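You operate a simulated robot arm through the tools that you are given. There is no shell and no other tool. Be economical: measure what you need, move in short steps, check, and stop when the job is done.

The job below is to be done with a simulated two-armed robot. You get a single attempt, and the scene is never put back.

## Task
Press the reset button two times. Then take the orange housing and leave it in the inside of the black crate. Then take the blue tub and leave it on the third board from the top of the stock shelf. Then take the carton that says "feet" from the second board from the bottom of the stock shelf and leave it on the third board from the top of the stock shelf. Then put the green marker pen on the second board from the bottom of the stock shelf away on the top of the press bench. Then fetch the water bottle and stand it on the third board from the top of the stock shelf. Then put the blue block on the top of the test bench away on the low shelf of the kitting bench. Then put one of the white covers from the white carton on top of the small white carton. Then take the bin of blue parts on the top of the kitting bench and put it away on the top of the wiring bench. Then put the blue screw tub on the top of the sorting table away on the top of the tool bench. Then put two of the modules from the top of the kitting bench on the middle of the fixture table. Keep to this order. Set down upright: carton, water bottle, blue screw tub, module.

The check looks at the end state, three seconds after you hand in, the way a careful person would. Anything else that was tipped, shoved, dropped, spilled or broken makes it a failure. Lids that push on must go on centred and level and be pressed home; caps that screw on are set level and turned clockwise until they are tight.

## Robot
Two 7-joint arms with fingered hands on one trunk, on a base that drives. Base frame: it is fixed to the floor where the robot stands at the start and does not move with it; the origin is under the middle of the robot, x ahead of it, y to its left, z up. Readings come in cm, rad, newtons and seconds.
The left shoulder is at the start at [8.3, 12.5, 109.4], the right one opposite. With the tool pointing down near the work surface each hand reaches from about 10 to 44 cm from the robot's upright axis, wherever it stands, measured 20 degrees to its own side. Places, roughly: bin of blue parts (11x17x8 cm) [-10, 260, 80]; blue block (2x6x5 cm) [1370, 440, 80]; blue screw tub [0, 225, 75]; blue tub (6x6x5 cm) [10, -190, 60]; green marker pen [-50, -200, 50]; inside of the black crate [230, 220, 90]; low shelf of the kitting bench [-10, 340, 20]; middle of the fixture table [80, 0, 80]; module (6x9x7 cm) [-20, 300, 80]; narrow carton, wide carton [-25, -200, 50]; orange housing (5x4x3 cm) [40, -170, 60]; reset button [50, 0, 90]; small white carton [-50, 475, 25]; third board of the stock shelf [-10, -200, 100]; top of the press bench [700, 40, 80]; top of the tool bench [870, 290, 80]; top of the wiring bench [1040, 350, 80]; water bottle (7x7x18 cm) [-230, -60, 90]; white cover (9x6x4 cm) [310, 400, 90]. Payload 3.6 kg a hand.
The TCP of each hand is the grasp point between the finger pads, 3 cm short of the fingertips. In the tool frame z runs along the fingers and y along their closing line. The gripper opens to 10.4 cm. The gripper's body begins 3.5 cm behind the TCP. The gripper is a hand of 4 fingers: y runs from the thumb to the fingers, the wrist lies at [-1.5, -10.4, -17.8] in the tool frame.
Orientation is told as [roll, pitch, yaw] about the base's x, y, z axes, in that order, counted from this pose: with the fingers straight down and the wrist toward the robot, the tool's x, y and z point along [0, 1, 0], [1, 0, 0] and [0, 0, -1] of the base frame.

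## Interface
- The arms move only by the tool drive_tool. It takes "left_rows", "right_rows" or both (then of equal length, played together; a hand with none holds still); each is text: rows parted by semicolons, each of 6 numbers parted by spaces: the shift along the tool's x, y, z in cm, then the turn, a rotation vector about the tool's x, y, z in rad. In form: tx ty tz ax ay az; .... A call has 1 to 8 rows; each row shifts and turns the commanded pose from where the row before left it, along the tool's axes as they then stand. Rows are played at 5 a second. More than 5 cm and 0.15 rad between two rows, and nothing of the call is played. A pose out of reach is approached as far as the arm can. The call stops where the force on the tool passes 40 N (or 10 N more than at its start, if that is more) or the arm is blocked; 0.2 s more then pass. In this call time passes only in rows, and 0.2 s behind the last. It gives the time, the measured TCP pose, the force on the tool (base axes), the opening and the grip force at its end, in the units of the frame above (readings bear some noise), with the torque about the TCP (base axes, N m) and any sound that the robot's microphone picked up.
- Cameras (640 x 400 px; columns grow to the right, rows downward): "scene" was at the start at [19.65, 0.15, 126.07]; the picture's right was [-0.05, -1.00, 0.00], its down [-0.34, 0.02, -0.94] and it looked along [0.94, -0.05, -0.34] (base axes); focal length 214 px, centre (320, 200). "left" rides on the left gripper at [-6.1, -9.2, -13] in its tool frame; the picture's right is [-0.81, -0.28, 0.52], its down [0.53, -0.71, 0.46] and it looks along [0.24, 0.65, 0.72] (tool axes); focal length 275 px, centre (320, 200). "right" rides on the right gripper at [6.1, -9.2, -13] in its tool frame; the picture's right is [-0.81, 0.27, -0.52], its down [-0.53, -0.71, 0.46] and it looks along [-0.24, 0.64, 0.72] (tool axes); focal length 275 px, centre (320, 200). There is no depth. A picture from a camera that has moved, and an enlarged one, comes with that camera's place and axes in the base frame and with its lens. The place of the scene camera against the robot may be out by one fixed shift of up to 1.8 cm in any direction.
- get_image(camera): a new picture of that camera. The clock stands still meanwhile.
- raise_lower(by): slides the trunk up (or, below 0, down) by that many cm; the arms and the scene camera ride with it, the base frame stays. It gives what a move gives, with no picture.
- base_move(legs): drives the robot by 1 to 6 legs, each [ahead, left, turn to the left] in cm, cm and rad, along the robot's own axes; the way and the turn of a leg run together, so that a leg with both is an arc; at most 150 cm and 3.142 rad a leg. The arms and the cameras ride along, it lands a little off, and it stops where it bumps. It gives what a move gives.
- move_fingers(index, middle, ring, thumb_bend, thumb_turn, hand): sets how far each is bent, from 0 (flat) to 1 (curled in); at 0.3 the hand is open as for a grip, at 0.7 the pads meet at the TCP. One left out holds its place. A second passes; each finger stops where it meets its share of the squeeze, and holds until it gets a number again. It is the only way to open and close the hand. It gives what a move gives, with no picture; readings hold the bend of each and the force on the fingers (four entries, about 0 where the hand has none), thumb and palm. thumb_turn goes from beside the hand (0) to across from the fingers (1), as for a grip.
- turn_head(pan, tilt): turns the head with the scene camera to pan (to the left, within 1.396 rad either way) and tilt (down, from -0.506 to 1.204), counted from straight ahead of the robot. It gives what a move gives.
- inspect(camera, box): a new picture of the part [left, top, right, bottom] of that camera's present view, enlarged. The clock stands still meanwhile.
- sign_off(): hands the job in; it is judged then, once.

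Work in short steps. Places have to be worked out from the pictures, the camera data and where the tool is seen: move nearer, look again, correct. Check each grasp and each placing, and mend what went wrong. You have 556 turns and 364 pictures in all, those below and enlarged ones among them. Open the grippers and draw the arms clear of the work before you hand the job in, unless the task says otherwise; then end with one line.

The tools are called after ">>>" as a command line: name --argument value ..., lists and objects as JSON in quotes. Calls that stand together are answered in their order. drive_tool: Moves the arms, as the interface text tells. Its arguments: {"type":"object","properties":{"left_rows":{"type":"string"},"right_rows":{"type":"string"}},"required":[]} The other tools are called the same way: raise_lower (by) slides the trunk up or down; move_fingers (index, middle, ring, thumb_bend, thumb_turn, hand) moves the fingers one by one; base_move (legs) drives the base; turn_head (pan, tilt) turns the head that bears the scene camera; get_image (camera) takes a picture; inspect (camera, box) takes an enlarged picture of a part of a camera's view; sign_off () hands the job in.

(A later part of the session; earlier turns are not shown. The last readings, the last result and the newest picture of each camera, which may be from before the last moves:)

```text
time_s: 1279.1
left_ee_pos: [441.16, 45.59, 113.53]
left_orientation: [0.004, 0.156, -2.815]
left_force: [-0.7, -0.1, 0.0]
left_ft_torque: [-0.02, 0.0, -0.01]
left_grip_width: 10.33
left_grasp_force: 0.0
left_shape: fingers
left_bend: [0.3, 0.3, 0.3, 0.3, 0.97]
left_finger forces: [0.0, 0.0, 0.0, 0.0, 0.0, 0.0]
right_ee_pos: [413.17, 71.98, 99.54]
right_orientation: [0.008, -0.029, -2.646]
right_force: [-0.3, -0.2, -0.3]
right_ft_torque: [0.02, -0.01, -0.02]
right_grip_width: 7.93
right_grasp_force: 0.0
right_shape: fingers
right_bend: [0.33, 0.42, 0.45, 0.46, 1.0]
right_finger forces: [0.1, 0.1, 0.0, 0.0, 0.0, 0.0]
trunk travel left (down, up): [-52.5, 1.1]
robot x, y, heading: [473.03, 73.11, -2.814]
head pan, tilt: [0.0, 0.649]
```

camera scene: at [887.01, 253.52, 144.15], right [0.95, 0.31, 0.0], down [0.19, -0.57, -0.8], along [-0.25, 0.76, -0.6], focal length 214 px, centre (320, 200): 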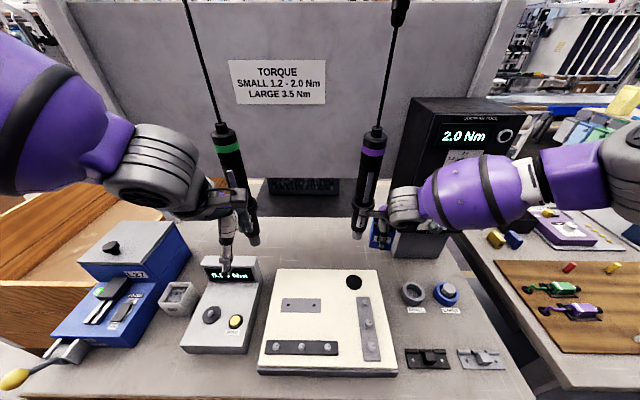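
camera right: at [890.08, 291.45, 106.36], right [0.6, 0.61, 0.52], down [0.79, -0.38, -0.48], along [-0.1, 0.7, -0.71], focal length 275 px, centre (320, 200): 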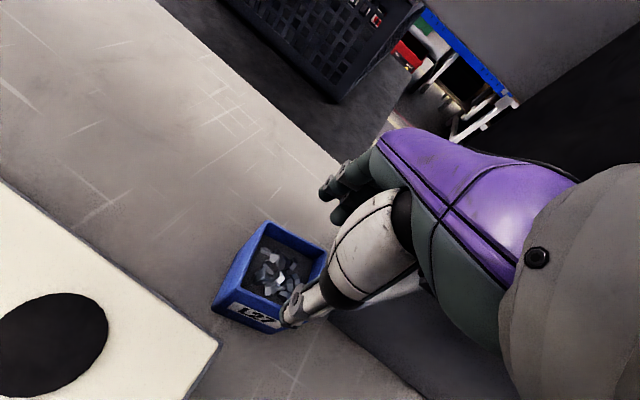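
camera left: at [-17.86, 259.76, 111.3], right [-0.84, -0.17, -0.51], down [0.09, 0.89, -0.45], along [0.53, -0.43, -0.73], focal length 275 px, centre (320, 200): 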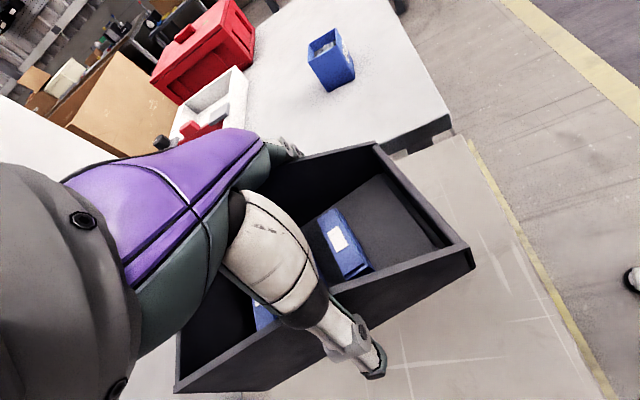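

>>> base_move --legs '[[150, 0, 0], [150, 0, 0], [0, 0, -1.57], [150, 0, 0], [38, 0, 0], [0, 0, 1.57]]'

>>> base_move --legs '[[150, 0, 0], [12, 0, 0], [0, 0, -1.57], [150, 0, 0], [45, 0, 0], [0, 0, -1.57]]'

>>> turn_head --pan 0 --tilt 0.7

>>> get_image --camera "scene"

```text
time_s: 1310.4
left_ee_pos: [100.73, 117.72, 113.6]
left_orientation: [0.004, 0.156, -2.783]
left_force: [0.2, -0.7, -0.6]
left_ft_torque: [-0.01, 0.0, 0.01]
left_grip_width: 10.37
left_grasp_force: 0.2
left_shape: fingers
left_bend: [0.3, 0.3, 0.3, 0.3, 0.97]
left_finger forces: [0.1, 0.1, 0.0, 0.0, 0.1, 0.1]
right_ee_pos: [71.6, 143.15, 99.58]
right_orientation: [0.009, -0.027, -2.612]
right_force: [0.6, -0.1, 0.2]
right_ft_torque: [0.01, 0.02, 0.02]
right_grip_width: 7.92
right_grasp_force: 0.1
right_shape: fingers
right_bend: [0.33, 0.42, 0.45, 0.46, 1.0]
right_finger forces: [0.0, 0.0, 0.0, 0.1, 0.0, 0.0]
trunk travel left (down, up): [-52.5, 1.1]
robot x, y, heading: [131.81, 146.59, -2.775]
head pan, tilt: [0.0, 0.649]
```

```text
time_s: 1335.6
left_ee_pos: [-62.63, 298.64, 113.54]
left_orientation: [0.002, 0.156, 0.403]
left_force: [0.9, 0.4, 0.0]
left_ft_torque: [-0.03, 0.01, -0.01]
left_grip_width: 10.35
left_grasp_force: 0.0
left_shape: fingers
left_bend: [0.3, 0.3, 0.3, 0.3, 0.97]
left_finger forces: [0.0, 0.1, 0.0, 0.0, 0.1, 0.0]
right_ee_pos: [-32.68, 274.5, 99.52]
right_orientation: [0.008, -0.029, 0.572]
right_force: [0.3, -1.2, 0.4]
right_ft_torque: [-0.01, -0.01, 0.02]
right_grip_width: 7.95
right_grasp_force: 0.0
right_shape: fingers
right_bend: [0.33, 0.42, 0.45, 0.46, 1.0]
right_finger forces: [0.0, 0.0, 0.1, 0.1, 0.0, 0.0]
trunk travel left (down, up): [-52.5, 1.1]
robot x, y, heading: [-91.9, 268.98, 0.406]
head pan, tilt: [0.0, 0.649]
```

```text
time_s: 1336.3
left_ee_pos: [-62.74, 298.65, 113.54]
left_orientation: [0.003, 0.156, 0.403]
left_force: [-0.1, 0.0, 0.2]
left_ft_torque: [0.01, 0.01, 0.02]
left_grip_width: 10.36
left_grasp_force: 0.0
left_shape: fingers
left_bend: [0.3, 0.3, 0.3, 0.3, 0.97]
left_finger forces: [0.0, 0.0, 0.0, 0.0, 0.0, 0.0]
right_ee_pos: [-32.66, 274.53, 99.55]
right_orientation: [0.01, -0.028, 0.573]
right_force: [0.9, 0.2, -0.1]
right_ft_torque: [0.01, 0.0, 0.01]
right_grip_width: 7.94
right_grasp_force: 0.0
right_shape: fingers
right_bend: [0.33, 0.42, 0.45, 0.46, 1.0]
right_finger forces: [0.0, 0.0, 0.0, 0.1, 0.0, 0.1]
trunk travel left (down, up): [-52.5, 1.1]
robot x, y, heading: [-92.55, 268.78, 0.406]
head pan, tilt: [0.0, 0.7]
```

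```text
51 pictures are left
camera scene: at [-84.01, 273.36, 144.46], right [0.4, -0.92, 0.0], down [-0.59, -0.25, -0.77], along [0.7, 0.3, -0.64], focal length 214 px, centre (320, 200)
```

scene: 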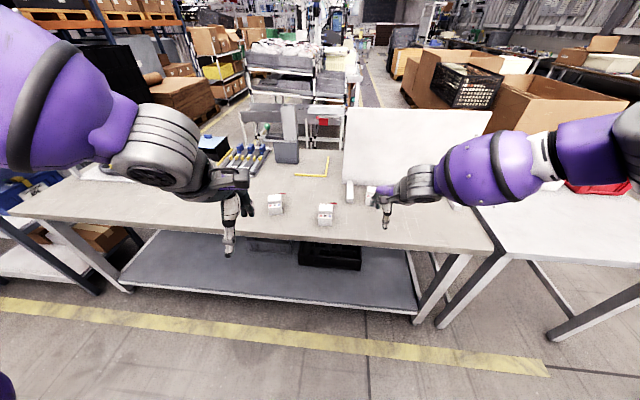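

Modules seen at ≈ [−23, 297] and [−26.6, 320]. Move ahead 17, left 16 to bring the right hand to the nearer module.

>>> move_fingers --hand "right" --index 0.28 --middle 0.28 --ring 0.28 --thumb_bend 0.28

>>> base_move --legs '[[0, 16, 0], [14, 0, 0]]'

>>> get_image --camera "right"

```text
time_s: 1337.3
left_ee_pos: [-62.73, 298.7, 113.63]
left_orientation: [0.001, 0.155, 0.404]
left_force: [-0.5, 0.6, -0.2]
left_ft_torque: [0.03, 0.0, 0.01]
left_grip_width: 10.37
left_grasp_force: 0.0
left_shape: fingers
left_bend: [0.3, 0.3, 0.3, 0.3, 0.97]
left_finger forces: [0.1, 0.1, 0.1, 0.0, 0.0, 0.0]
right_ee_pos: [-32.71, 274.53, 99.62]
right_orientation: [0.01, -0.028, 0.572]
right_force: [0.4, -1.4, -0.7]
right_ft_torque: [-0.01, -0.02, -0.02]
right_grip_width: 10.73
right_grasp_force: 0.1
right_shape: fingers
right_bend: [0.28, 0.28, 0.28, 0.28, 0.97]
right_finger forces: [0.0, 0.0, 0.0, 0.0, 0.0, 0.0]
trunk travel left (down, up): [-52.5, 1.1]
robot x, y, heading: [-92.21, 268.76, 0.402]
head pan, tilt: [0.0, 0.7]
```

```text
time_s: 1339.6
left_ee_pos: [-56.06, 318.37, 113.68]
left_orientation: [0.001, 0.154, 0.397]
left_force: [1.3, -0.4, 0.8]
left_ft_torque: [0.0, -0.02, -0.01]
left_grip_width: 10.34
left_grasp_force: 0.0
left_shape: fingers
left_bend: [0.3, 0.3, 0.3, 0.3, 0.97]
left_finger forces: [0.0, 0.1, 0.1, 0.1, 0.0, 0.0]
right_ee_pos: [-26.27, 294.06, 99.64]
right_orientation: [0.011, -0.029, 0.564]
right_force: [0.5, -0.1, 1.1]
right_ft_torque: [0.0, -0.03, -0.02]
right_grip_width: 10.76
right_grasp_force: 0.0
right_shape: fingers
right_bend: [0.28, 0.28, 0.28, 0.28, 0.97]
right_finger forces: [0.0, 0.1, 0.0, 0.1, 0.0, 0.1]
trunk travel left (down, up): [-52.5, 1.1]
robot x, y, heading: [-85.79, 288.48, 0.396]
head pan, tilt: [0.0, 0.7]
```

```text
50 pictures are left
camera right: at [-37.61, 293.93, 112.46], right [0.66, -0.55, 0.52], down [-0.31, -0.82, -0.48], along [0.69, 0.16, -0.71], focal length 275 px, centre (320, 200)
```

right: 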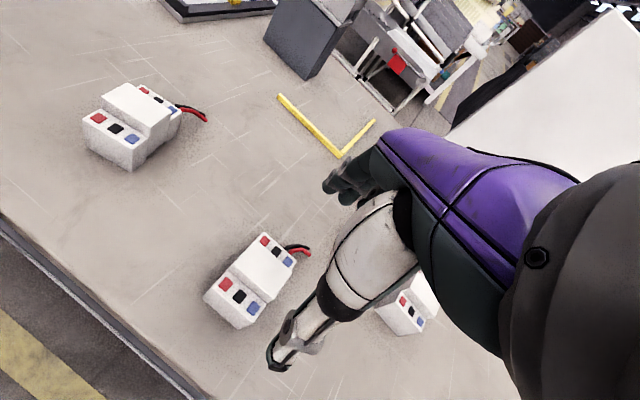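

Module is 9 cm long along my closing line; I'll grip it by its ends with a wider opening. Align and lower 8 by trunk.

>>> move_fingers --hand "right" --index 0.2 --middle 0.2 --ring 0.2 --thumb_bend 0.2

>>> drive_tool --right_rows "0.5 1.7 0 0.029 0 0.13"

>>> raise_lower --by -7

>>> get_image --camera "right"

```text
time_s: 1340.6
left_ee_pos: [-56.11, 318.34, 113.57]
left_orientation: [0.002, 0.155, 0.395]
left_force: [0.6, 0.4, -0.1]
left_ft_torque: [0.02, -0.02, -0.03]
left_grip_width: 10.34
left_grasp_force: 0.1
left_shape: fingers
left_bend: [0.3, 0.3, 0.3, 0.3, 0.97]
left_finger forces: [0.0, 0.1, 0.0, 0.1, 0.0, 0.0]
right_ee_pos: [-26.17, 294.05, 99.56]
right_orientation: [0.013, -0.028, 0.564]
right_force: [0.9, 0.8, -0.5]
right_ft_torque: [0.01, 0.04, -0.02]
right_grip_width: 12.54
right_grasp_force: 0.1
right_shape: fingers
right_bend: [0.2, 0.2, 0.2, 0.2, 0.97]
right_finger forces: [0.1, 0.0, 0.0, 0.0, 0.0, 0.1]
trunk travel left (down, up): [-52.5, 1.1]
robot x, y, heading: [-86.12, 288.53, 0.401]
head pan, tilt: [0.0, 0.7]
```

```text
time_s: 1341.0
left_ee_pos: [-55.95, 318.56, 113.52]
left_orientation: [0.001, 0.156, 0.397]
left_force: [-0.7, -0.5, 0.4]
left_ft_torque: [0.03, 0.02, -0.03]
left_grip_width: 10.34
left_grasp_force: 0.0
left_shape: fingers
left_bend: [0.3, 0.3, 0.3, 0.3, 0.97]
left_finger forces: [0.1, 0.0, 0.0, 0.0, 0.1, 0.1]
right_ee_pos: [-25.75, 294.27, 100.62]
right_orientation: [0.012, 0.003, 0.435]
right_force: [0.3, -0.8, -0.2]
right_ft_torque: [0.03, 0.02, -0.02]
right_grip_width: 12.54
right_grasp_force: 0.1
right_shape: fingers
right_bend: [0.2, 0.2, 0.2, 0.2, 0.97]
right_finger forces: [0.0, 0.0, 0.1, 0.0, 0.0, 0.1]
right hand out of reach, approached as far as the arm can: row 1
trunk travel left (down, up): [-52.5, 1.1]
robot x, y, heading: [-85.77, 288.91, 0.4]
head pan, tilt: [0.0, 0.7]
```

```text
time_s: 1342.1
left_ee_pos: [-56.17, 318.4, 106.56]
left_orientation: [0.004, 0.154, 0.395]
left_force: [-0.5, -0.2, 0.3]
left_ft_torque: [-0.02, -0.02, 0.01]
left_grip_width: 10.34
left_grasp_force: 0.0
left_shape: fingers
left_bend: [0.3, 0.3, 0.3, 0.3, 0.97]
left_finger forces: [0.0, 0.0, 0.0, 0.0, 0.1, 0.0]
right_ee_pos: [-25.64, 294.44, 93.47]
right_orientation: [0.01, 0.003, 0.438]
right_force: [-0.4, -0.2, -0.4]
right_ft_torque: [0.0, 0.01, 0.0]
right_grip_width: 12.56
right_grasp_force: 0.0
right_shape: fingers
right_bend: [0.2, 0.2, 0.2, 0.2, 0.97]
right_finger forces: [0.1, 0.0, 0.0, 0.1, 0.0, 0.1]
trunk travel left (down, up): [-45.5, 8.1]
robot x, y, heading: [-85.82, 288.73, 0.395]
head pan, tilt: [0.0, 0.7]
```

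```text
49 pictures are left
camera right: at [-36.55, 295.89, 106.63], right [0.59, -0.62, 0.51], down [-0.42, -0.78, -0.46], along [0.68, 0.06, -0.73], focal length 275 px, centre (320, 200)
```

right: 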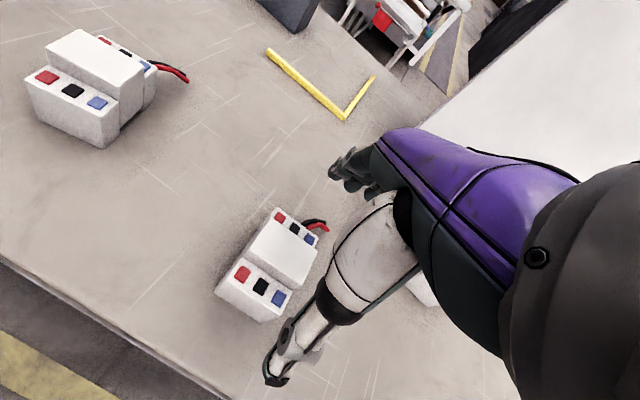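

Shift base 0.7 ahead, 1.3 left; lower 5.5 and check.

>>> base_move --legs '[[0.7, 1.3, 0]]'

>>> raise_lower --by -5.5

>>> get_image --camera "right"

```text
time_s: 1342.8
left_ee_pos: [-56.0, 319.77, 106.73]
left_orientation: [0.004, 0.156, 0.396]
left_force: [0.0, 0.5, 0.2]
left_ft_torque: [-0.02, -0.01, 0.05]
left_grip_width: 10.37
left_grasp_force: 0.0
left_shape: fingers
left_bend: [0.3, 0.3, 0.3, 0.3, 0.97]
left_finger forces: [0.1, 0.1, 0.0, 0.1, 0.0, 0.1]
right_ee_pos: [-25.59, 295.67, 93.6]
right_orientation: [0.013, 0.003, 0.436]
right_force: [-0.8, 0.6, 0.0]
right_ft_torque: [0.01, -0.03, -0.03]
right_grip_width: 12.54
right_grasp_force: 0.1
right_shape: fingers
right_bend: [0.2, 0.2, 0.2, 0.2, 0.97]
right_finger forces: [0.0, 0.0, 0.0, 0.1, 0.0, 0.0]
trunk travel left (down, up): [-45.5, 8.1]
robot x, y, heading: [-85.71, 290.27, 0.4]
head pan, tilt: [0.0, 0.7]
```

```text
time_s: 1343.8
left_ee_pos: [-56.01, 319.88, 101.2]
left_orientation: [0.001, 0.155, 0.396]
left_force: [0.0, -0.4, -0.5]
left_ft_torque: [0.03, -0.03, 0.02]
left_grip_width: 10.36
left_grasp_force: 0.0
left_shape: fingers
left_bend: [0.3, 0.3, 0.3, 0.3, 0.97]
left_finger forces: [0.0, 0.0, 0.0, 0.1, 0.0, 0.0]
right_ee_pos: [-25.52, 295.8, 88.08]
right_orientation: [0.011, 0.002, 0.436]
right_force: [0.3, -0.3, -0.7]
right_ft_torque: [0.04, 0.03, -0.02]
right_grip_width: 12.52
right_grasp_force: 0.0
right_shape: fingers
right_bend: [0.2, 0.2, 0.2, 0.2, 0.97]
right_finger forces: [0.0, 0.1, 0.1, 0.0, 0.1, 0.0]
trunk travel left (down, up): [-40.0, 13.6]
robot x, y, heading: [-85.65, 289.97, 0.403]
head pan, tilt: [0.0, 0.7]
```

```text
48 pictures are left
camera right: at [-36.45, 297.35, 101.09], right [0.59, -0.62, 0.51], down [-0.43, -0.78, -0.46], along [0.68, 0.06, -0.73], focal length 275 px, centre (320, 200)
```

right: 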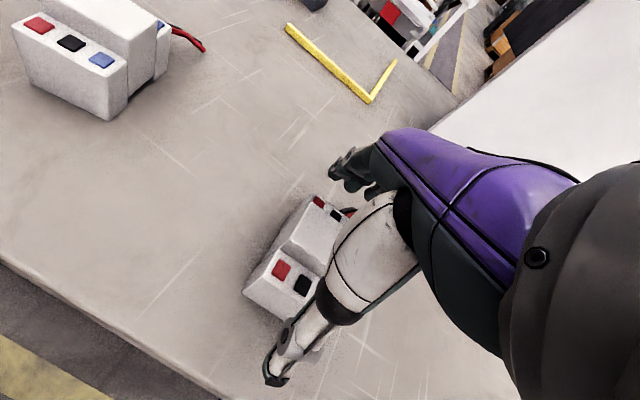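

Straddled. Shift left 0.7, lower 3.6, and close.

>>> base_move --legs '[[0.2, 0.8, 0]]'

>>> raise_lower --by -3.6

>>> move_fingers --hand "right" --index 0.5 --middle 0.5 --ring 0.5 --thumb_bend 0.5

>>> raise_lower --by 4

>>> get_image --camera "right"

```text
time_s: 1344.5
left_ee_pos: [-56.07, 320.59, 101.09]
left_orientation: [0.002, 0.154, 0.398]
left_force: [0.3, -0.3, 0.6]
left_ft_torque: [0.02, 0.0, 0.0]
left_grip_width: 10.35
left_grasp_force: 0.0
left_shape: fingers
left_bend: [0.3, 0.3, 0.3, 0.3, 0.97]
left_finger forces: [0.0, 0.0, 0.0, 0.0, 0.0, 0.0]
right_ee_pos: [-25.58, 296.48, 87.98]
right_orientation: [0.01, 0.005, 0.435]
right_force: [-1.1, -0.5, 0.5]
right_ft_torque: [0.01, 0.0, -0.01]
right_grip_width: 12.53
right_grasp_force: 0.1
right_shape: fingers
right_bend: [0.2, 0.2, 0.2, 0.2, 0.97]
right_finger forces: [0.0, 0.0, 0.0, 0.0, 0.1, 0.0]
trunk travel left (down, up): [-40.0, 13.6]
robot x, y, heading: [-85.88, 290.96, 0.4]
head pan, tilt: [0.0, 0.7]
```

```text
time_s: 1345.3
left_ee_pos: [-56.14, 320.64, 97.59]
left_orientation: [0.004, 0.156, 0.396]
left_force: [0.2, -0.1, 1.0]
left_ft_torque: [-0.01, 0.02, -0.02]
left_grip_width: 10.31
left_grasp_force: 0.0
left_shape: fingers
left_bend: [0.3, 0.3, 0.3, 0.3, 0.97]
left_finger forces: [0.0, 0.0, 0.0, 0.0, 0.0, 0.1]
right_ee_pos: [-25.58, 296.64, 84.38]
right_orientation: [0.01, 0.004, 0.436]
right_force: [0.4, -0.8, -0.7]
right_ft_torque: [0.0, 0.01, 0.05]
right_grip_width: 12.57
right_grasp_force: 0.1
right_shape: fingers
right_bend: [0.2, 0.2, 0.2, 0.2, 0.97]
right_finger forces: [0.0, 0.0, 0.1, 0.0, 0.0, 0.1]
trunk travel left (down, up): [-36.4, 17.2]
robot x, y, heading: [-85.89, 291.33, 0.4]
head pan, tilt: [0.0, 0.7]
```

```text
time_s: 1346.3
left_ee_pos: [-55.96, 320.59, 97.53]
left_orientation: [0.001, 0.157, 0.395]
left_force: [0.1, -0.6, -0.6]
left_ft_torque: [-0.02, -0.01, 0.02]
left_grip_width: 10.32
left_grasp_force: 0.0
left_shape: fingers
left_bend: [0.3, 0.3, 0.3, 0.3, 0.97]
left_finger forces: [0.0, 0.0, 0.1, 0.0, 0.0, 0.1]
right_ee_pos: [-25.63, 296.55, 84.48]
right_orientation: [0.011, 0.004, 0.436]
right_force: [1.0, 3.9, 7.2]
right_ft_torque: [0.09, -0.49, 0.15]
right_grip_width: 6.75
right_grasp_force: 15.4
right_shape: fingers
right_bend: [0.49, 0.38, 0.4, 0.42, 0.98]
right_finger forces: [1.1, 7.6, 8.0, 0.0, 14.8, 0.1]
trunk travel left (down, up): [-36.4, 17.2]
robot x, y, heading: [-85.64, 291.33, 0.401]
head pan, tilt: [0.0, 0.7]
```

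```text
time_s: 1347.2
left_ee_pos: [-55.87, 320.65, 101.49]
left_orientation: [0.002, 0.159, 0.395]
left_force: [0.3, -0.2, 0.5]
left_ft_torque: [0.01, 0.03, -0.03]
left_grip_width: 10.33
left_grasp_force: 0.1
left_shape: fingers
left_bend: [0.3, 0.3, 0.3, 0.3, 0.97]
left_finger forces: [0.1, 0.1, 0.1, 0.1, 0.0, 0.0]
right_ee_pos: [-25.68, 296.5, 88.29]
right_orientation: [0.013, 0.005, 0.435]
right_force: [0.0, -0.2, -2.7]
right_ft_torque: [0.03, 0.01, 0.0]
right_grip_width: 6.69
right_grasp_force: 15.0
right_shape: fingers
right_bend: [0.5, 0.39, 0.41, 0.42, 0.98]
right_finger forces: [0.3, 7.0, 7.6, 0.1, 14.9, 0.0]
trunk travel left (down, up): [-40.4, 13.2]
robot x, y, heading: [-85.93, 291.1, 0.404]
head pan, tilt: [0.0, 0.7]
```

```text
47 pictures are left
camera right: at [-36.52, 298.12, 101.4], right [0.6, -0.62, 0.51], down [-0.43, -0.78, -0.46], along [0.68, 0.06, -0.73], focal length 275 px, centre (320, 200)
```

right: 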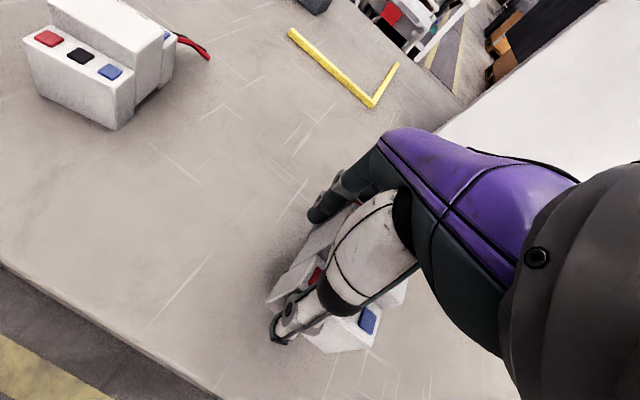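

Module held. Raise, retract the right hand, level/extend the left hand, and shift the base for the second module.

>>> raise_lower --by 8

>>> drive_tool --right_rows "0 -4 0 0 0 0;0 -4 0 0 0 0;0 -4 0 0 0 0;0 -3 0 0 0 0" --left_rows "0 3 1 -0.05 0 0;0 3 2 -0.05 0 0;0 3 2 -0.06 0 0;0 2 1 0 0 0"

>>> move_fingers --hand "left" --index 0.2 --middle 0.2 --ring 0.2 --thumb_bend 0.2

>>> base_move --legs '[[0, -9, 0], [13, 0, 0]]'

>>> get_image --camera "left"

```text
time_s: 1348.3
left_ee_pos: [-55.78, 320.65, 109.5]
left_orientation: [0.002, 0.158, 0.397]
left_force: [-0.2, -0.6, -0.1]
left_ft_torque: [-0.01, 0.02, 0.02]
left_grip_width: 10.4
left_grasp_force: 0.1
left_shape: fingers
left_bend: [0.3, 0.3, 0.3, 0.3, 0.97]
left_finger forces: [0.1, 0.1, 0.0, 0.0, 0.1, 0.0]
right_ee_pos: [-25.58, 296.56, 96.2]
right_orientation: [0.013, 0.006, 0.435]
right_force: [-0.7, -0.9, -2.7]
right_ft_torque: [0.06, 0.03, 0.0]
right_grip_width: 6.7
right_grasp_force: 15.0
right_shape: fingers
right_bend: [0.5, 0.39, 0.41, 0.42, 0.98]
right_finger forces: [0.3, 7.0, 7.6, 0.0, 14.9, 0.1]
trunk travel left (down, up): [-48.4, 5.2]
robot x, y, heading: [-85.46, 291.05, 0.403]
head pan, tilt: [0.0, 0.7]
```

```text
time_s: 1349.3
left_ee_pos: [-46.29, 324.64, 102.71]
left_orientation: [0.002, -0.004, 0.395]
left_force: [-0.5, -0.2, 0.1]
left_ft_torque: [-0.03, -0.02, 0.03]
left_grip_width: 10.37
left_grasp_force: 0.0
left_shape: fingers
left_bend: [0.3, 0.3, 0.3, 0.3, 0.97]
left_finger forces: [0.0, 0.0, 0.0, 0.1, 0.1, 0.0]
right_ee_pos: [-39.27, 290.14, 97.0]
right_orientation: [0.013, 0.003, 0.435]
right_force: [0.0, -0.2, -2.3]
right_ft_torque: [0.09, -0.01, 0.02]
right_grip_width: 6.67
right_grasp_force: 14.7
right_shape: fingers
right_bend: [0.5, 0.39, 0.41, 0.42, 0.98]
right_finger forces: [0.3, 7.1, 7.5, 0.1, 15.0, 0.0]
trunk travel left (down, up): [-48.4, 5.2]
robot x, y, heading: [-85.6, 291.15, 0.4]
head pan, tilt: [0.0, 0.7]
```

```text
time_s: 1350.3
left_ee_pos: [-46.5, 324.56, 102.55]
left_orientation: [0.003, -0.002, 0.397]
left_force: [0.4, 0.7, 0.2]
left_ft_torque: [0.03, 0.01, 0.01]
left_grip_width: 12.52
left_grasp_force: 0.1
left_shape: fingers
left_bend: [0.2, 0.2, 0.2, 0.2, 0.97]
left_finger forces: [0.0, 0.0, 0.0, 0.1, 0.1, 0.1]
right_ee_pos: [-39.25, 290.02, 96.98]
right_orientation: [0.011, 0.003, 0.433]
right_force: [0.0, -0.5, -2.5]
right_ft_torque: [0.08, -0.01, 0.0]
right_grip_width: 6.67
right_grasp_force: 14.6
right_shape: fingers
right_bend: [0.5, 0.39, 0.41, 0.42, 0.98]
right_finger forces: [0.2, 7.1, 7.6, 0.0, 14.8, 0.0]
trunk travel left (down, up): [-48.4, 5.2]
robot x, y, heading: [-85.46, 290.84, 0.4]
head pan, tilt: [0.0, 0.7]
```

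```text
time_s: 1352.3
left_ee_pos: [-30.99, 321.21, 102.66]
left_orientation: [0.003, 0.001, 0.393]
left_force: [0.7, -0.2, 0.3]
left_ft_torque: [0.01, 0.03, -0.01]
left_grip_width: 12.56
left_grasp_force: 0.0
left_shape: fingers
left_bend: [0.2, 0.2, 0.2, 0.2, 0.97]
left_finger forces: [0.0, 0.1, 0.0, 0.1, 0.1, 0.0]
right_ee_pos: [-24.04, 286.59, 96.91]
right_orientation: [0.009, 0.004, 0.432]
right_force: [0.0, 0.3, -1.8]
right_ft_torque: [0.05, 0.02, 0.02]
right_grip_width: 6.66
right_grasp_force: 15.4
right_shape: fingers
right_bend: [0.5, 0.39, 0.41, 0.42, 0.98]
right_finger forces: [0.3, 7.1, 7.6, 0.0, 14.8, 0.0]
trunk travel left (down, up): [-48.4, 5.2]
robot x, y, heading: [-70.83, 287.84, 0.393]
head pan, tilt: [0.0, 0.7]
```

```text
46 pictures are left
camera left: at [-37.15, 312.06, 115.61], right [0.06, -0.85, -0.52], down [-0.86, 0.22, -0.46], along [0.5, 0.47, -0.72], focal length 275 px, centre (320, 200)
```

left: 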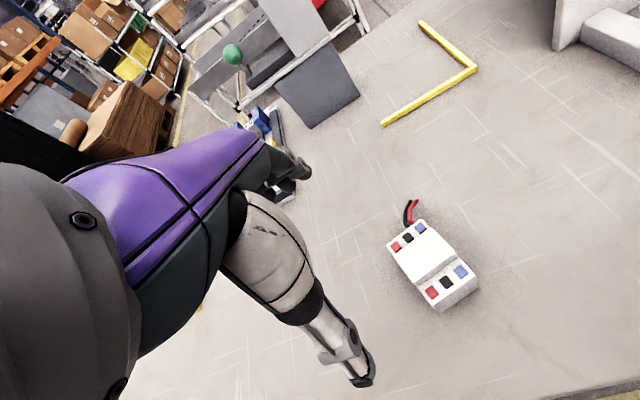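

Second module is 5 cm right, 2 ahead of the left grasp point, well aligned. Raise the right hand 12 by arm, shift the base, then lower the trunk.

>>> drive_tool --right_rows "0 -1 -4 0 0 0;0 -1 -4 0 0 0;0 -1 -4 0 0 0"

>>> base_move --legs '[[2, -5, 0]]'

>>> raise_lower --by -10

>>> get_image --camera "left"

```text
time_s: 1353.1
left_ee_pos: [-31.14, 321.22, 102.7]
left_orientation: [0.002, -0.004, 0.392]
left_force: [-0.8, -0.2, 0.2]
left_ft_torque: [0.03, 0.01, -0.02]
left_grip_width: 12.53
left_grasp_force: 0.1
left_shape: fingers
left_bend: [0.2, 0.2, 0.2, 0.2, 0.97]
left_finger forces: [0.0, 0.0, 0.1, 0.0, 0.0, 0.0]
right_ee_pos: [-26.99, 285.3, 108.91]
right_orientation: [0.013, 0.005, 0.433]
right_force: [-0.7, 0.4, -2.4]
right_ft_torque: [0.03, 0.01, -0.01]
right_grip_width: 6.68
right_grasp_force: 14.8
right_shape: fingers
right_bend: [0.5, 0.39, 0.41, 0.42, 0.98]
right_finger forces: [0.3, 7.0, 7.3, 0.0, 14.5, 0.0]
trunk travel left (down, up): [-48.4, 5.2]
robot x, y, heading: [-70.74, 287.35, 0.397]
head pan, tilt: [0.0, 0.7]
```

```text
time_s: 1354.1
left_ee_pos: [-27.17, 317.5, 102.64]
left_orientation: [-0.001, -0.002, 0.394]
left_force: [0.3, -0.2, -0.5]
left_ft_torque: [0.01, -0.02, 0.01]
left_grip_width: 12.53
left_grasp_force: 0.1
left_shape: fingers
left_bend: [0.2, 0.2, 0.2, 0.2, 0.97]
left_finger forces: [0.1, 0.0, 0.0, 0.0, 0.0, 0.0]
right_ee_pos: [-23.07, 281.55, 108.71]
right_orientation: [0.011, 0.005, 0.433]
right_force: [-0.1, 0.6, -1.4]
right_ft_torque: [0.05, 0.03, 0.0]
right_grip_width: 6.65
right_grasp_force: 14.1
right_shape: fingers
right_bend: [0.5, 0.39, 0.41, 0.42, 0.98]
right_finger forces: [0.4, 7.1, 7.3, 0.0, 14.4, 0.0]
trunk travel left (down, up): [-48.4, 5.2]
robot x, y, heading: [-66.94, 283.34, 0.397]
head pan, tilt: [0.0, 0.7]
```

```text
time_s: 1355.4
left_ee_pos: [-27.23, 317.44, 92.68]
left_orientation: [0.002, -0.003, 0.393]
left_force: [0.9, 0.0, -1.3]
left_ft_torque: [0.01, 0.02, 0.0]
left_grip_width: 12.53
left_grasp_force: 0.1
left_shape: fingers
left_bend: [0.2, 0.2, 0.2, 0.2, 0.97]
left_finger forces: [0.0, 0.1, 0.0, 0.0, 0.1, 0.1]
right_ee_pos: [-23.45, 281.49, 93.64]
right_orientation: [0.017, 0.147, 0.435]
right_force: [-0.4, -0.2, -1.9]
right_ft_torque: [0.02, 0.0, 0.01]
right_grip_width: 6.66
right_grasp_force: 14.7
right_shape: fingers
right_bend: [0.5, 0.39, 0.41, 0.42, 0.98]
right_finger forces: [0.3, 7.1, 7.4, 0.0, 14.3, 0.0]
trunk travel left (down, up): [-38.4, 15.2]
robot x, y, heading: [-67.15, 284.24, 0.396]
head pan, tilt: [0.0, 0.7]
```

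```text
45 pictures are left
camera left: at [-33.51, 308.27, 105.66], right [0.06, -0.85, -0.52], down [-0.86, 0.22, -0.46], along [0.5, 0.47, -0.72], focal length 275 px, centre (320, 200)
```

left: 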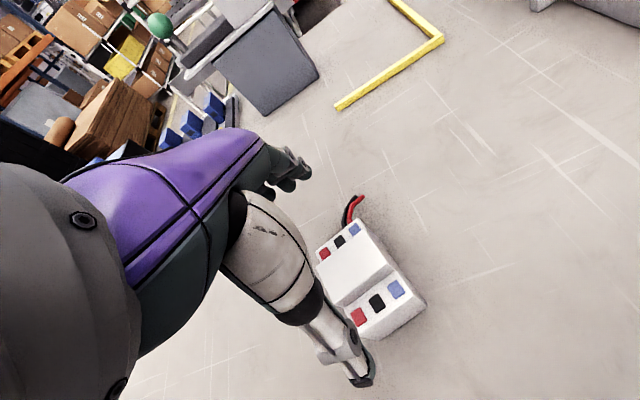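

Left hand is over the module (0.7 off). Raise/advance the right hand a bit, and lower the left by its arm.

>>> drive_tool --right_rows "0 2 -4 0 0 0;0 2 -4 0 0 0;0 0 -3 -0.07 0 0;0 0 -2 -0.07 0 0" --left_rows "-0.7 0 1.5 0 0 0;0 0 2 0 0 0;0 0 2 0 0 0;0 0 1.5 0 0 0"

>>> get_image --camera "left"

```text
time_s: 1356.4
left_ee_pos: [-27.2, 316.73, 85.68]
left_orientation: [0.001, -0.004, 0.394]
left_force: [0.3, -0.6, -0.3]
left_ft_torque: [0.03, 0.0, -0.01]
left_grip_width: 12.49
left_grasp_force: 0.1
left_shape: fingers
left_bend: [0.2, 0.2, 0.2, 0.2, 0.97]
left_finger forces: [0.1, 0.1, 0.0, 0.0, 0.1, 0.0]
right_ee_pos: [-18.3, 283.5, 105.94]
right_orientation: [0.018, 0.008, 0.432]
right_force: [-1.0, 0.2, -1.7]
right_ft_torque: [0.03, -0.01, -0.02]
right_grip_width: 6.63
right_grasp_force: 14.6
right_shape: fingers
right_bend: [0.5, 0.39, 0.41, 0.42, 0.98]
right_finger forces: [0.2, 7.0, 7.4, 0.0, 14.4, 0.0]
trunk travel left (down, up): [-38.4, 15.2]
robot x, y, heading: [-66.89, 283.66, 0.399]
head pan, tilt: [0.0, 0.7]
```

```text
44 pictures are left
camera left: at [-33.29, 307.59, 98.64], right [0.06, -0.85, -0.52], down [-0.86, 0.22, -0.46], along [0.5, 0.47, -0.72], focal length 275 px, centre (320, 200)
```

left: 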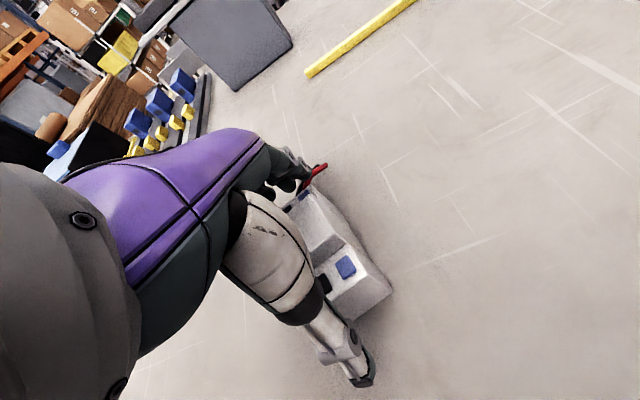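

Straddled. Lower 1.3 and close the left hand; lift by trunk.

>>> drive_tool --left_rows "0 0 1.3 0 0 0"

>>> move_fingers --hand "left" --index 0.5 --middle 0.5 --ring 0.5 --thumb_bend 0.5

>>> raise_lower --by 12

>>> get_image --camera "left"

```text
time_s: 1356.8
left_ee_pos: [-27.08, 316.86, 84.34]
left_orientation: [0.001, -0.002, 0.393]
left_force: [-0.8, 0.3, 0.4]
left_ft_torque: [0.03, 0.01, -0.01]
left_grip_width: 12.53
left_grasp_force: 0.2
left_shape: fingers
left_bend: [0.2, 0.2, 0.2, 0.2, 0.97]
left_finger forces: [0.0, 0.0, 0.1, 0.0, 0.0, 0.0]
right_ee_pos: [-18.23, 283.61, 106.1]
right_orientation: [0.015, 0.007, 0.431]
right_force: [-0.3, 0.7, -2.0]
right_ft_torque: [0.04, 0.01, 0.01]
right_grip_width: 6.62
right_grasp_force: 13.8
right_shape: fingers
right_bend: [0.5, 0.39, 0.41, 0.42, 0.98]
right_finger forces: [0.2, 6.9, 7.4, 0.0, 14.4, 0.1]
trunk travel left (down, up): [-38.4, 15.2]
robot x, y, heading: [-66.62, 283.69, 0.397]
head pan, tilt: [0.0, 0.7]
```

```text
time_s: 1357.8
left_ee_pos: [-27.14, 316.9, 84.49]
left_orientation: [0.001, -0.004, 0.394]
left_force: [3.4, 0.9, 8.7]
left_ft_torque: [0.22, -0.47, -0.07]
left_grip_width: 9.5
left_grasp_force: 23.3
left_shape: fingers
left_bend: [0.3, 0.43, 0.43, 0.37, 0.96]
left_finger forces: [12.4, 6.9, 5.5, 0.0, 21.0, 0.1]
right_ee_pos: [-18.19, 283.42, 105.93]
right_orientation: [0.018, 0.007, 0.43]
right_force: [0.2, 0.0, -2.5]
right_ft_torque: [0.07, 0.03, 0.03]
right_grip_width: 6.63
right_grasp_force: 14.6
right_shape: fingers
right_bend: [0.5, 0.39, 0.41, 0.42, 0.98]
right_finger forces: [0.2, 6.9, 7.5, 0.0, 14.3, 0.0]
trunk travel left (down, up): [-38.4, 15.2]
robot x, y, heading: [-66.82, 283.99, 0.399]
head pan, tilt: [0.0, 0.7]
```

```text
time_s: 1359.3
left_ee_pos: [-27.04, 316.84, 96.2]
left_orientation: [0.002, -0.001, 0.393]
left_force: [0.2, 1.0, -2.3]
left_ft_torque: [-0.03, 0.0, 0.01]
left_grip_width: 9.48
left_grasp_force: 21.9
left_shape: fingers
left_bend: [0.31, 0.43, 0.44, 0.37, 0.95]
left_finger forces: [9.6, 6.2, 4.9, 0.0, 21.8, 0.1]
right_ee_pos: [-18.16, 283.6, 117.79]
right_orientation: [0.019, 0.01, 0.431]
right_force: [-0.2, -0.4, -2.2]
right_ft_torque: [0.05, 0.02, 0.03]
right_grip_width: 6.65
right_grasp_force: 13.9
right_shape: fingers
right_bend: [0.5, 0.39, 0.41, 0.42, 0.98]
right_finger forces: [0.1, 6.9, 7.5, 0.1, 14.5, 0.0]
trunk travel left (down, up): [-50.4, 3.2]
robot x, y, heading: [-66.9, 284.23, 0.395]
head pan, tilt: [0.0, 0.7]
```

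```text
43 pictures are left
camera left: at [-33.2, 307.67, 109.21], right [0.06, -0.85, -0.52], down [-0.86, 0.22, -0.45], along [0.5, 0.47, -0.72], focal length 275 px, centre (320, 200)
```

left: 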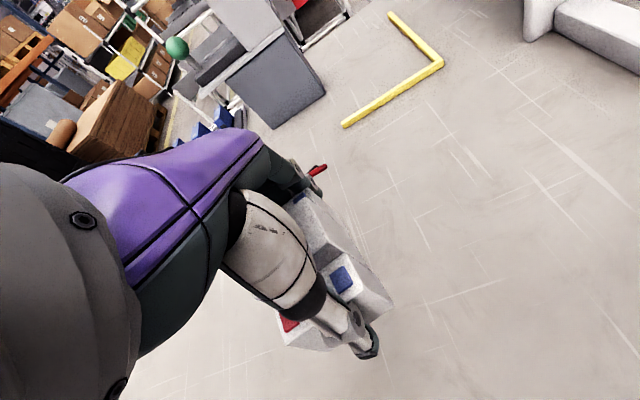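

Both modules are held. Raise the left hand, back off, drive down the aisle and face the fixture table.

>>> drive_tool --left_rows "0 -2 -3.5 0 0 0;0 -2 -3.5 0 0 0;0 -2 -3 0 0 0"

>>> base_move --legs '[[-32, 0, 0], [0, 0, -1.65], [150, 0, 0], [150, 0, 0], [12, 0, 0], [0, 0, 1.545]]'

>>> turn_head --pan 0 --tilt 0.65

>>> get_image --camera "scene"

```text
time_s: 1360.1
left_ee_pos: [-32.54, 314.35, 106.61]
left_orientation: [0.002, -0.001, 0.395]
left_force: [-0.2, 0.3, -2.4]
left_ft_torque: [-0.01, -0.03, 0.05]
left_grip_width: 9.47
left_grasp_force: 22.2
left_shape: fingers
left_bend: [0.31, 0.43, 0.44, 0.37, 0.95]
left_finger forces: [9.6, 6.2, 4.9, 0.1, 21.6, 0.0]
right_ee_pos: [-18.15, 283.58, 117.91]
right_orientation: [0.016, 0.006, 0.43]
right_force: [0.2, -0.6, -2.8]
right_ft_torque: [0.05, -0.01, -0.01]
right_grip_width: 6.66
right_grasp_force: 14.6
right_shape: fingers
right_bend: [0.5, 0.39, 0.41, 0.42, 0.98]
right_finger forces: [0.2, 6.8, 7.4, 0.0, 14.3, 0.1]
trunk travel left (down, up): [-50.4, 3.2]
robot x, y, heading: [-66.91, 284.03, 0.397]
head pan, tilt: [0.0, 0.7]
```

```text
time_s: 1385.0
left_ee_pos: [35.45, -4.41, 106.47]
left_orientation: [0.003, -0.001, 0.273]
left_force: [-0.1, -0.5, -2.1]
left_ft_torque: [0.0, 0.0, -0.02]
left_grip_width: 9.36
left_grasp_force: 19.9
left_shape: fingers
left_bend: [0.32, 0.44, 0.44, 0.38, 0.95]
left_finger forces: [8.9, 5.9, 4.7, 0.0, 20.0, 0.0]
right_ee_pos: [45.85, -36.71, 117.86]
right_orientation: [0.015, 0.007, 0.312]
right_force: [0.1, -0.3, -1.5]
right_ft_torque: [0.01, 0.01, 0.02]
right_grip_width: 6.62
right_grasp_force: 13.7
right_shape: fingers
right_bend: [0.5, 0.4, 0.41, 0.43, 0.98]
right_finger forces: [0.2, 6.5, 6.7, 0.0, 13.3, 0.1]
trunk travel left (down, up): [-50.4, 3.2]
robot x, y, heading: [-2.09, -30.26, 0.276]
head pan, tilt: [0.0, 0.7]
```

```text
time_s: 1385.7
left_ee_pos: [35.54, -4.47, 106.51]
left_orientation: [0.001, -0.001, 0.274]
left_force: [-0.9, 0.4, -2.6]
left_ft_torque: [-0.03, -0.01, 0.0]
left_grip_width: 9.37
left_grasp_force: 19.8
left_shape: fingers
left_bend: [0.32, 0.44, 0.44, 0.38, 0.95]
left_finger forces: [8.9, 5.8, 4.6, 0.0, 20.1, 0.1]
right_ee_pos: [45.94, -36.77, 117.81]
right_orientation: [0.016, 0.005, 0.31]
right_force: [0.5, -0.1, -1.8]
right_ft_torque: [0.04, 0.04, 0.01]
right_grip_width: 6.63
right_grasp_force: 13.5
right_shape: fingers
right_bend: [0.5, 0.4, 0.41, 0.43, 0.98]
right_finger forces: [0.3, 6.4, 6.6, 0.0, 13.2, 0.1]
trunk travel left (down, up): [-50.4, 3.2]
robot x, y, heading: [-2.16, -30.6, 0.281]
head pan, tilt: [0.0, 0.649]
```

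```text
42 pictures are left
camera scene: at [8.65, -26.59, 142.7], right [0.27, -0.96, 0.0], down [-0.58, -0.17, -0.8], along [0.77, 0.22, -0.6], focal length 214 px, centre (320, 200)
```

scene: 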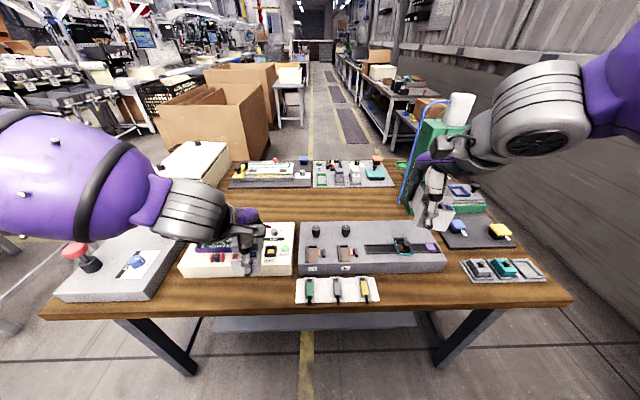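

The wooden middle band is free. Extend both arms forward 16, bring the right hand down 12 and 8 left.

>>> drive_tool --left_rows "0 3.2 0 0 0 0;0 3.2 0 0 0 0;0 3.2 0 0 0 0;0 3.2 0 0 0 0;0 3 0 0 0 0" --right_rows "1.6 3.2 2.4 0 0 0;1.6 3.2 2.4 0 0 0;1.6 3.2 2.4 0 0 0;1.6 3.2 2.4 0 0 0;1.6 3 2.4 0 0 0"

>>> base_move --legs '[[25, 3, 0]]'

>>> get_image --camera "scene"

```text
time_s: 1386.9
left_ee_pos: [50.62, -0.29, 105.91]
left_orientation: [0.003, 0.0, 0.272]
left_force: [0.8, 0.4, -1.9]
left_ft_torque: [-0.04, -0.01, -0.04]
left_grip_width: 9.34
left_grasp_force: 19.4
left_shape: fingers
left_bend: [0.32, 0.44, 0.45, 0.38, 0.95]
left_finger forces: [8.9, 5.9, 4.7, 0.0, 20.0, 0.0]
right_ee_pos: [57.96, -25.29, 105.93]
right_orientation: [0.016, 0.006, 0.312]
right_force: [1.2, 0.2, -2.4]
right_ft_torque: [0.05, 0.02, -0.01]
right_grip_width: 6.57
right_grasp_force: 13.7
right_shape: fingers
right_bend: [0.5, 0.4, 0.41, 0.43, 0.98]
right_finger forces: [0.1, 6.5, 6.8, 0.0, 13.2, 0.1]
right hand out of reach, approached as far as the arm can: row 5
trunk travel left (down, up): [-50.4, 3.2]
robot x, y, heading: [-2.5, -30.58, 0.275]
head pan, tilt: [0.0, 0.649]
```

```text
time_s: 1388.7
left_ee_pos: [73.63, 9.06, 106.21]
left_orientation: [0.001, 0.0, 0.27]
left_force: [-0.2, -0.7, -2.2]
left_ft_torque: [-0.03, -0.01, 0.04]
left_grip_width: 9.34
left_grasp_force: 20.1
left_shape: fingers
left_bend: [0.32, 0.44, 0.45, 0.38, 0.95]
left_finger forces: [8.9, 5.8, 4.7, 0.0, 20.1, 0.0]
right_ee_pos: [80.85, -15.71, 106.04]
right_orientation: [0.018, 0.006, 0.307]
right_force: [0.2, 0.1, -2.1]
right_ft_torque: [0.04, 0.01, 0.0]
right_grip_width: 6.57
right_grasp_force: 13.2
right_shape: fingers
right_bend: [0.5, 0.4, 0.41, 0.43, 0.98]
right_finger forces: [0.2, 6.5, 6.8, 0.0, 13.2, 0.1]
trunk travel left (down, up): [-50.4, 3.2]
robot x, y, heading: [20.43, -20.99, 0.268]
head pan, tilt: [0.0, 0.649]
```

```text
41 pictures are left
camera scene: at [31.71, -17.0, 142.71], right [0.27, -0.96, 0.0], down [-0.58, -0.16, -0.8], along [0.77, 0.21, -0.6], focal length 214 px, centre (320, 200)
```

scene: 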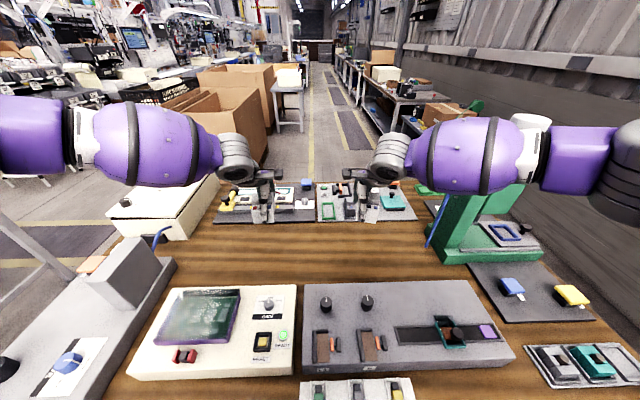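

Positions project onto bare wood. Ahead 4, then lower the trunk 17.

>>> base_move --legs '[[4, 0, 0]]'

>>> raise_lower --by -17

>>> get_image --camera "scene"

```text
time_s: 1389.6
left_ee_pos: [77.22, 10.14, 106.39]
left_orientation: [0.0, -0.003, 0.269]
left_force: [0.5, 0.4, -2.2]
left_ft_torque: [-0.07, 0.0, 0.02]
left_grip_width: 9.35
left_grasp_force: 19.6
left_shape: fingers
left_bend: [0.32, 0.44, 0.45, 0.38, 0.95]
left_finger forces: [8.9, 5.9, 4.7, 0.0, 20.1, 0.0]
right_ee_pos: [84.41, -14.65, 106.18]
right_orientation: [0.017, 0.005, 0.308]
right_force: [0.2, 0.1, -3.1]
right_ft_torque: [0.03, 0.0, 0.0]
right_grip_width: 6.6
right_grasp_force: 12.9
right_shape: fingers
right_bend: [0.5, 0.4, 0.41, 0.43, 0.98]
right_finger forces: [0.1, 6.5, 6.7, 0.0, 13.1, 0.0]
trunk travel left (down, up): [-50.4, 3.2]
robot x, y, heading: [24.13, -19.52, 0.278]
head pan, tilt: [0.0, 0.649]
```

```text
time_s: 1391.5
left_ee_pos: [77.22, 10.26, 89.28]
left_orientation: [0.002, -0.002, 0.27]
left_force: [1.0, -0.5, -1.6]
left_ft_torque: [-0.03, 0.0, 0.0]
left_grip_width: 9.35
left_grasp_force: 19.7
left_shape: fingers
left_bend: [0.32, 0.44, 0.45, 0.38, 0.95]
left_finger forces: [8.9, 5.9, 4.6, 0.1, 20.0, 0.0]
right_ee_pos: [84.55, -14.64, 89.02]
right_orientation: [0.017, 0.005, 0.308]
right_force: [-0.5, 0.7, -2.3]
right_ft_torque: [0.04, 0.0, 0.01]
right_grip_width: 6.59
right_grasp_force: 13.6
right_shape: fingers
right_bend: [0.5, 0.4, 0.41, 0.43, 0.98]
right_finger forces: [0.2, 6.6, 6.7, 0.1, 13.2, 0.1]
trunk travel left (down, up): [-33.4, 20.2]
robot x, y, heading: [24.13, -19.81, 0.273]
head pan, tilt: [0.0, 0.649]
```

```text
40 pictures are left
camera scene: at [42.4, -13.99, 124.17], right [0.27, -0.96, 0.0], down [-0.58, -0.16, -0.8], along [0.77, 0.22, -0.6], focal length 214 px, centre (320, 200)
```

scene: 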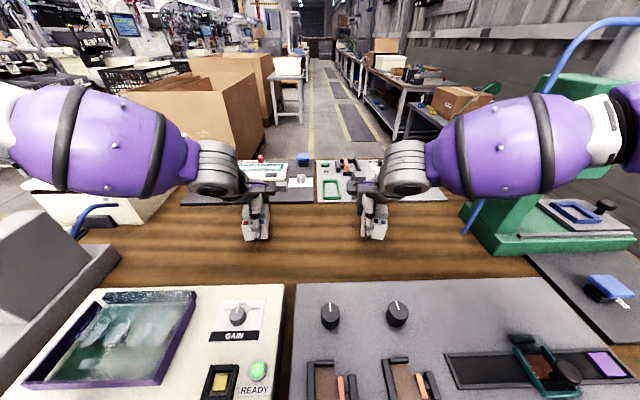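

Modules hover over the wood. Lower 4, then to contact.

>>> raise_lower --by -4

>>> raise_lower --by -0.8

>>> inspect --camera "scene" --box '[210, 170, 430, 310]'

```text
time_s: 1392.3
left_ee_pos: [77.6, 10.07, 86.34]
left_orientation: [-0.004, -0.026, 0.271]
left_force: [-5.0, -0.5, 18.3]
left_ft_torque: [-0.02, 0.07, -0.01]
left_grip_width: 9.44
left_grasp_force: 21.8
left_shape: fingers
left_bend: [0.33, 0.44, 0.45, 0.38, 0.96]
left_finger forces: [9.1, 5.4, 4.1, 0.0, 25.0, 0.1]
right_ee_pos: [84.56, -14.42, 85.69]
right_orientation: [0.022, -0.007, 0.311]
right_force: [-3.5, -2.1, 12.7]
right_ft_torque: [-0.13, -0.5, -0.1]
right_grip_width: 6.71
right_grasp_force: 16.3
right_shape: fingers
right_bend: [0.5, 0.39, 0.4, 0.44, 0.97]
right_finger forces: [0.1, 6.9, 7.2, 0.1, 18.7, 0.0]
trunk travel left (down, up): [-29.4, 24.2]
robot x, y, heading: [24.09, -19.93, 0.274]
head pan, tilt: [0.0, 0.649]
stopped: the force on the tool passed its limit (the readings are from after the stop); the commanded pose is now the measured one
```

```text
time_s: 1392.7
left_ee_pos: [78.1, 10.21, 86.34]
left_orientation: [-0.009, -0.04, 0.269]
left_force: [-5.7, -2.0, 19.3]
left_ft_torque: [-0.06, 0.19, -0.06]
left_grip_width: 9.49
left_grasp_force: 22.3
left_shape: fingers
left_bend: [0.32, 0.45, 0.45, 0.38, 0.96]
left_finger forces: [9.0, 5.2, 4.0, 0.0, 26.1, 0.0]
right_ee_pos: [84.81, -14.35, 85.38]
right_orientation: [0.023, -0.014, 0.311]
right_force: [-3.4, 0.3, 15.0]
right_ft_torque: [-0.1, -0.52, -0.07]
right_grip_width: 6.71
right_grasp_force: 17.0
right_shape: fingers
right_bend: [0.5, 0.38, 0.4, 0.44, 0.97]
right_finger forces: [0.0, 7.6, 7.6, 0.1, 19.2, 0.0]
trunk travel left (down, up): [-28.8, 24.8]
robot x, y, heading: [24.26, -20.44, 0.276]
head pan, tilt: [0.0, 0.649]
stopped: the force on the tool passed its limit (the readings are from after the stop); the commanded pose is now the measured one
```

```text
2.86 times, centred on (320, 240) of scene
camera zoom: at [43.02, -13.78, 119.75], right [0.27, -0.96, 0.0], down [-0.58, -0.16, -0.8], along [0.77, 0.22, -0.6], focal length 613 px, centre (320, 86)
```

zoom: 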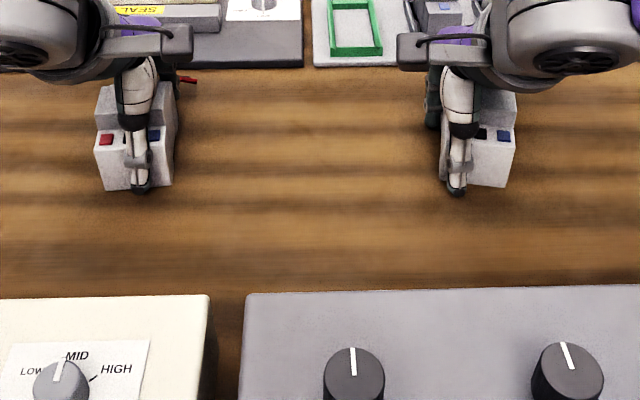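

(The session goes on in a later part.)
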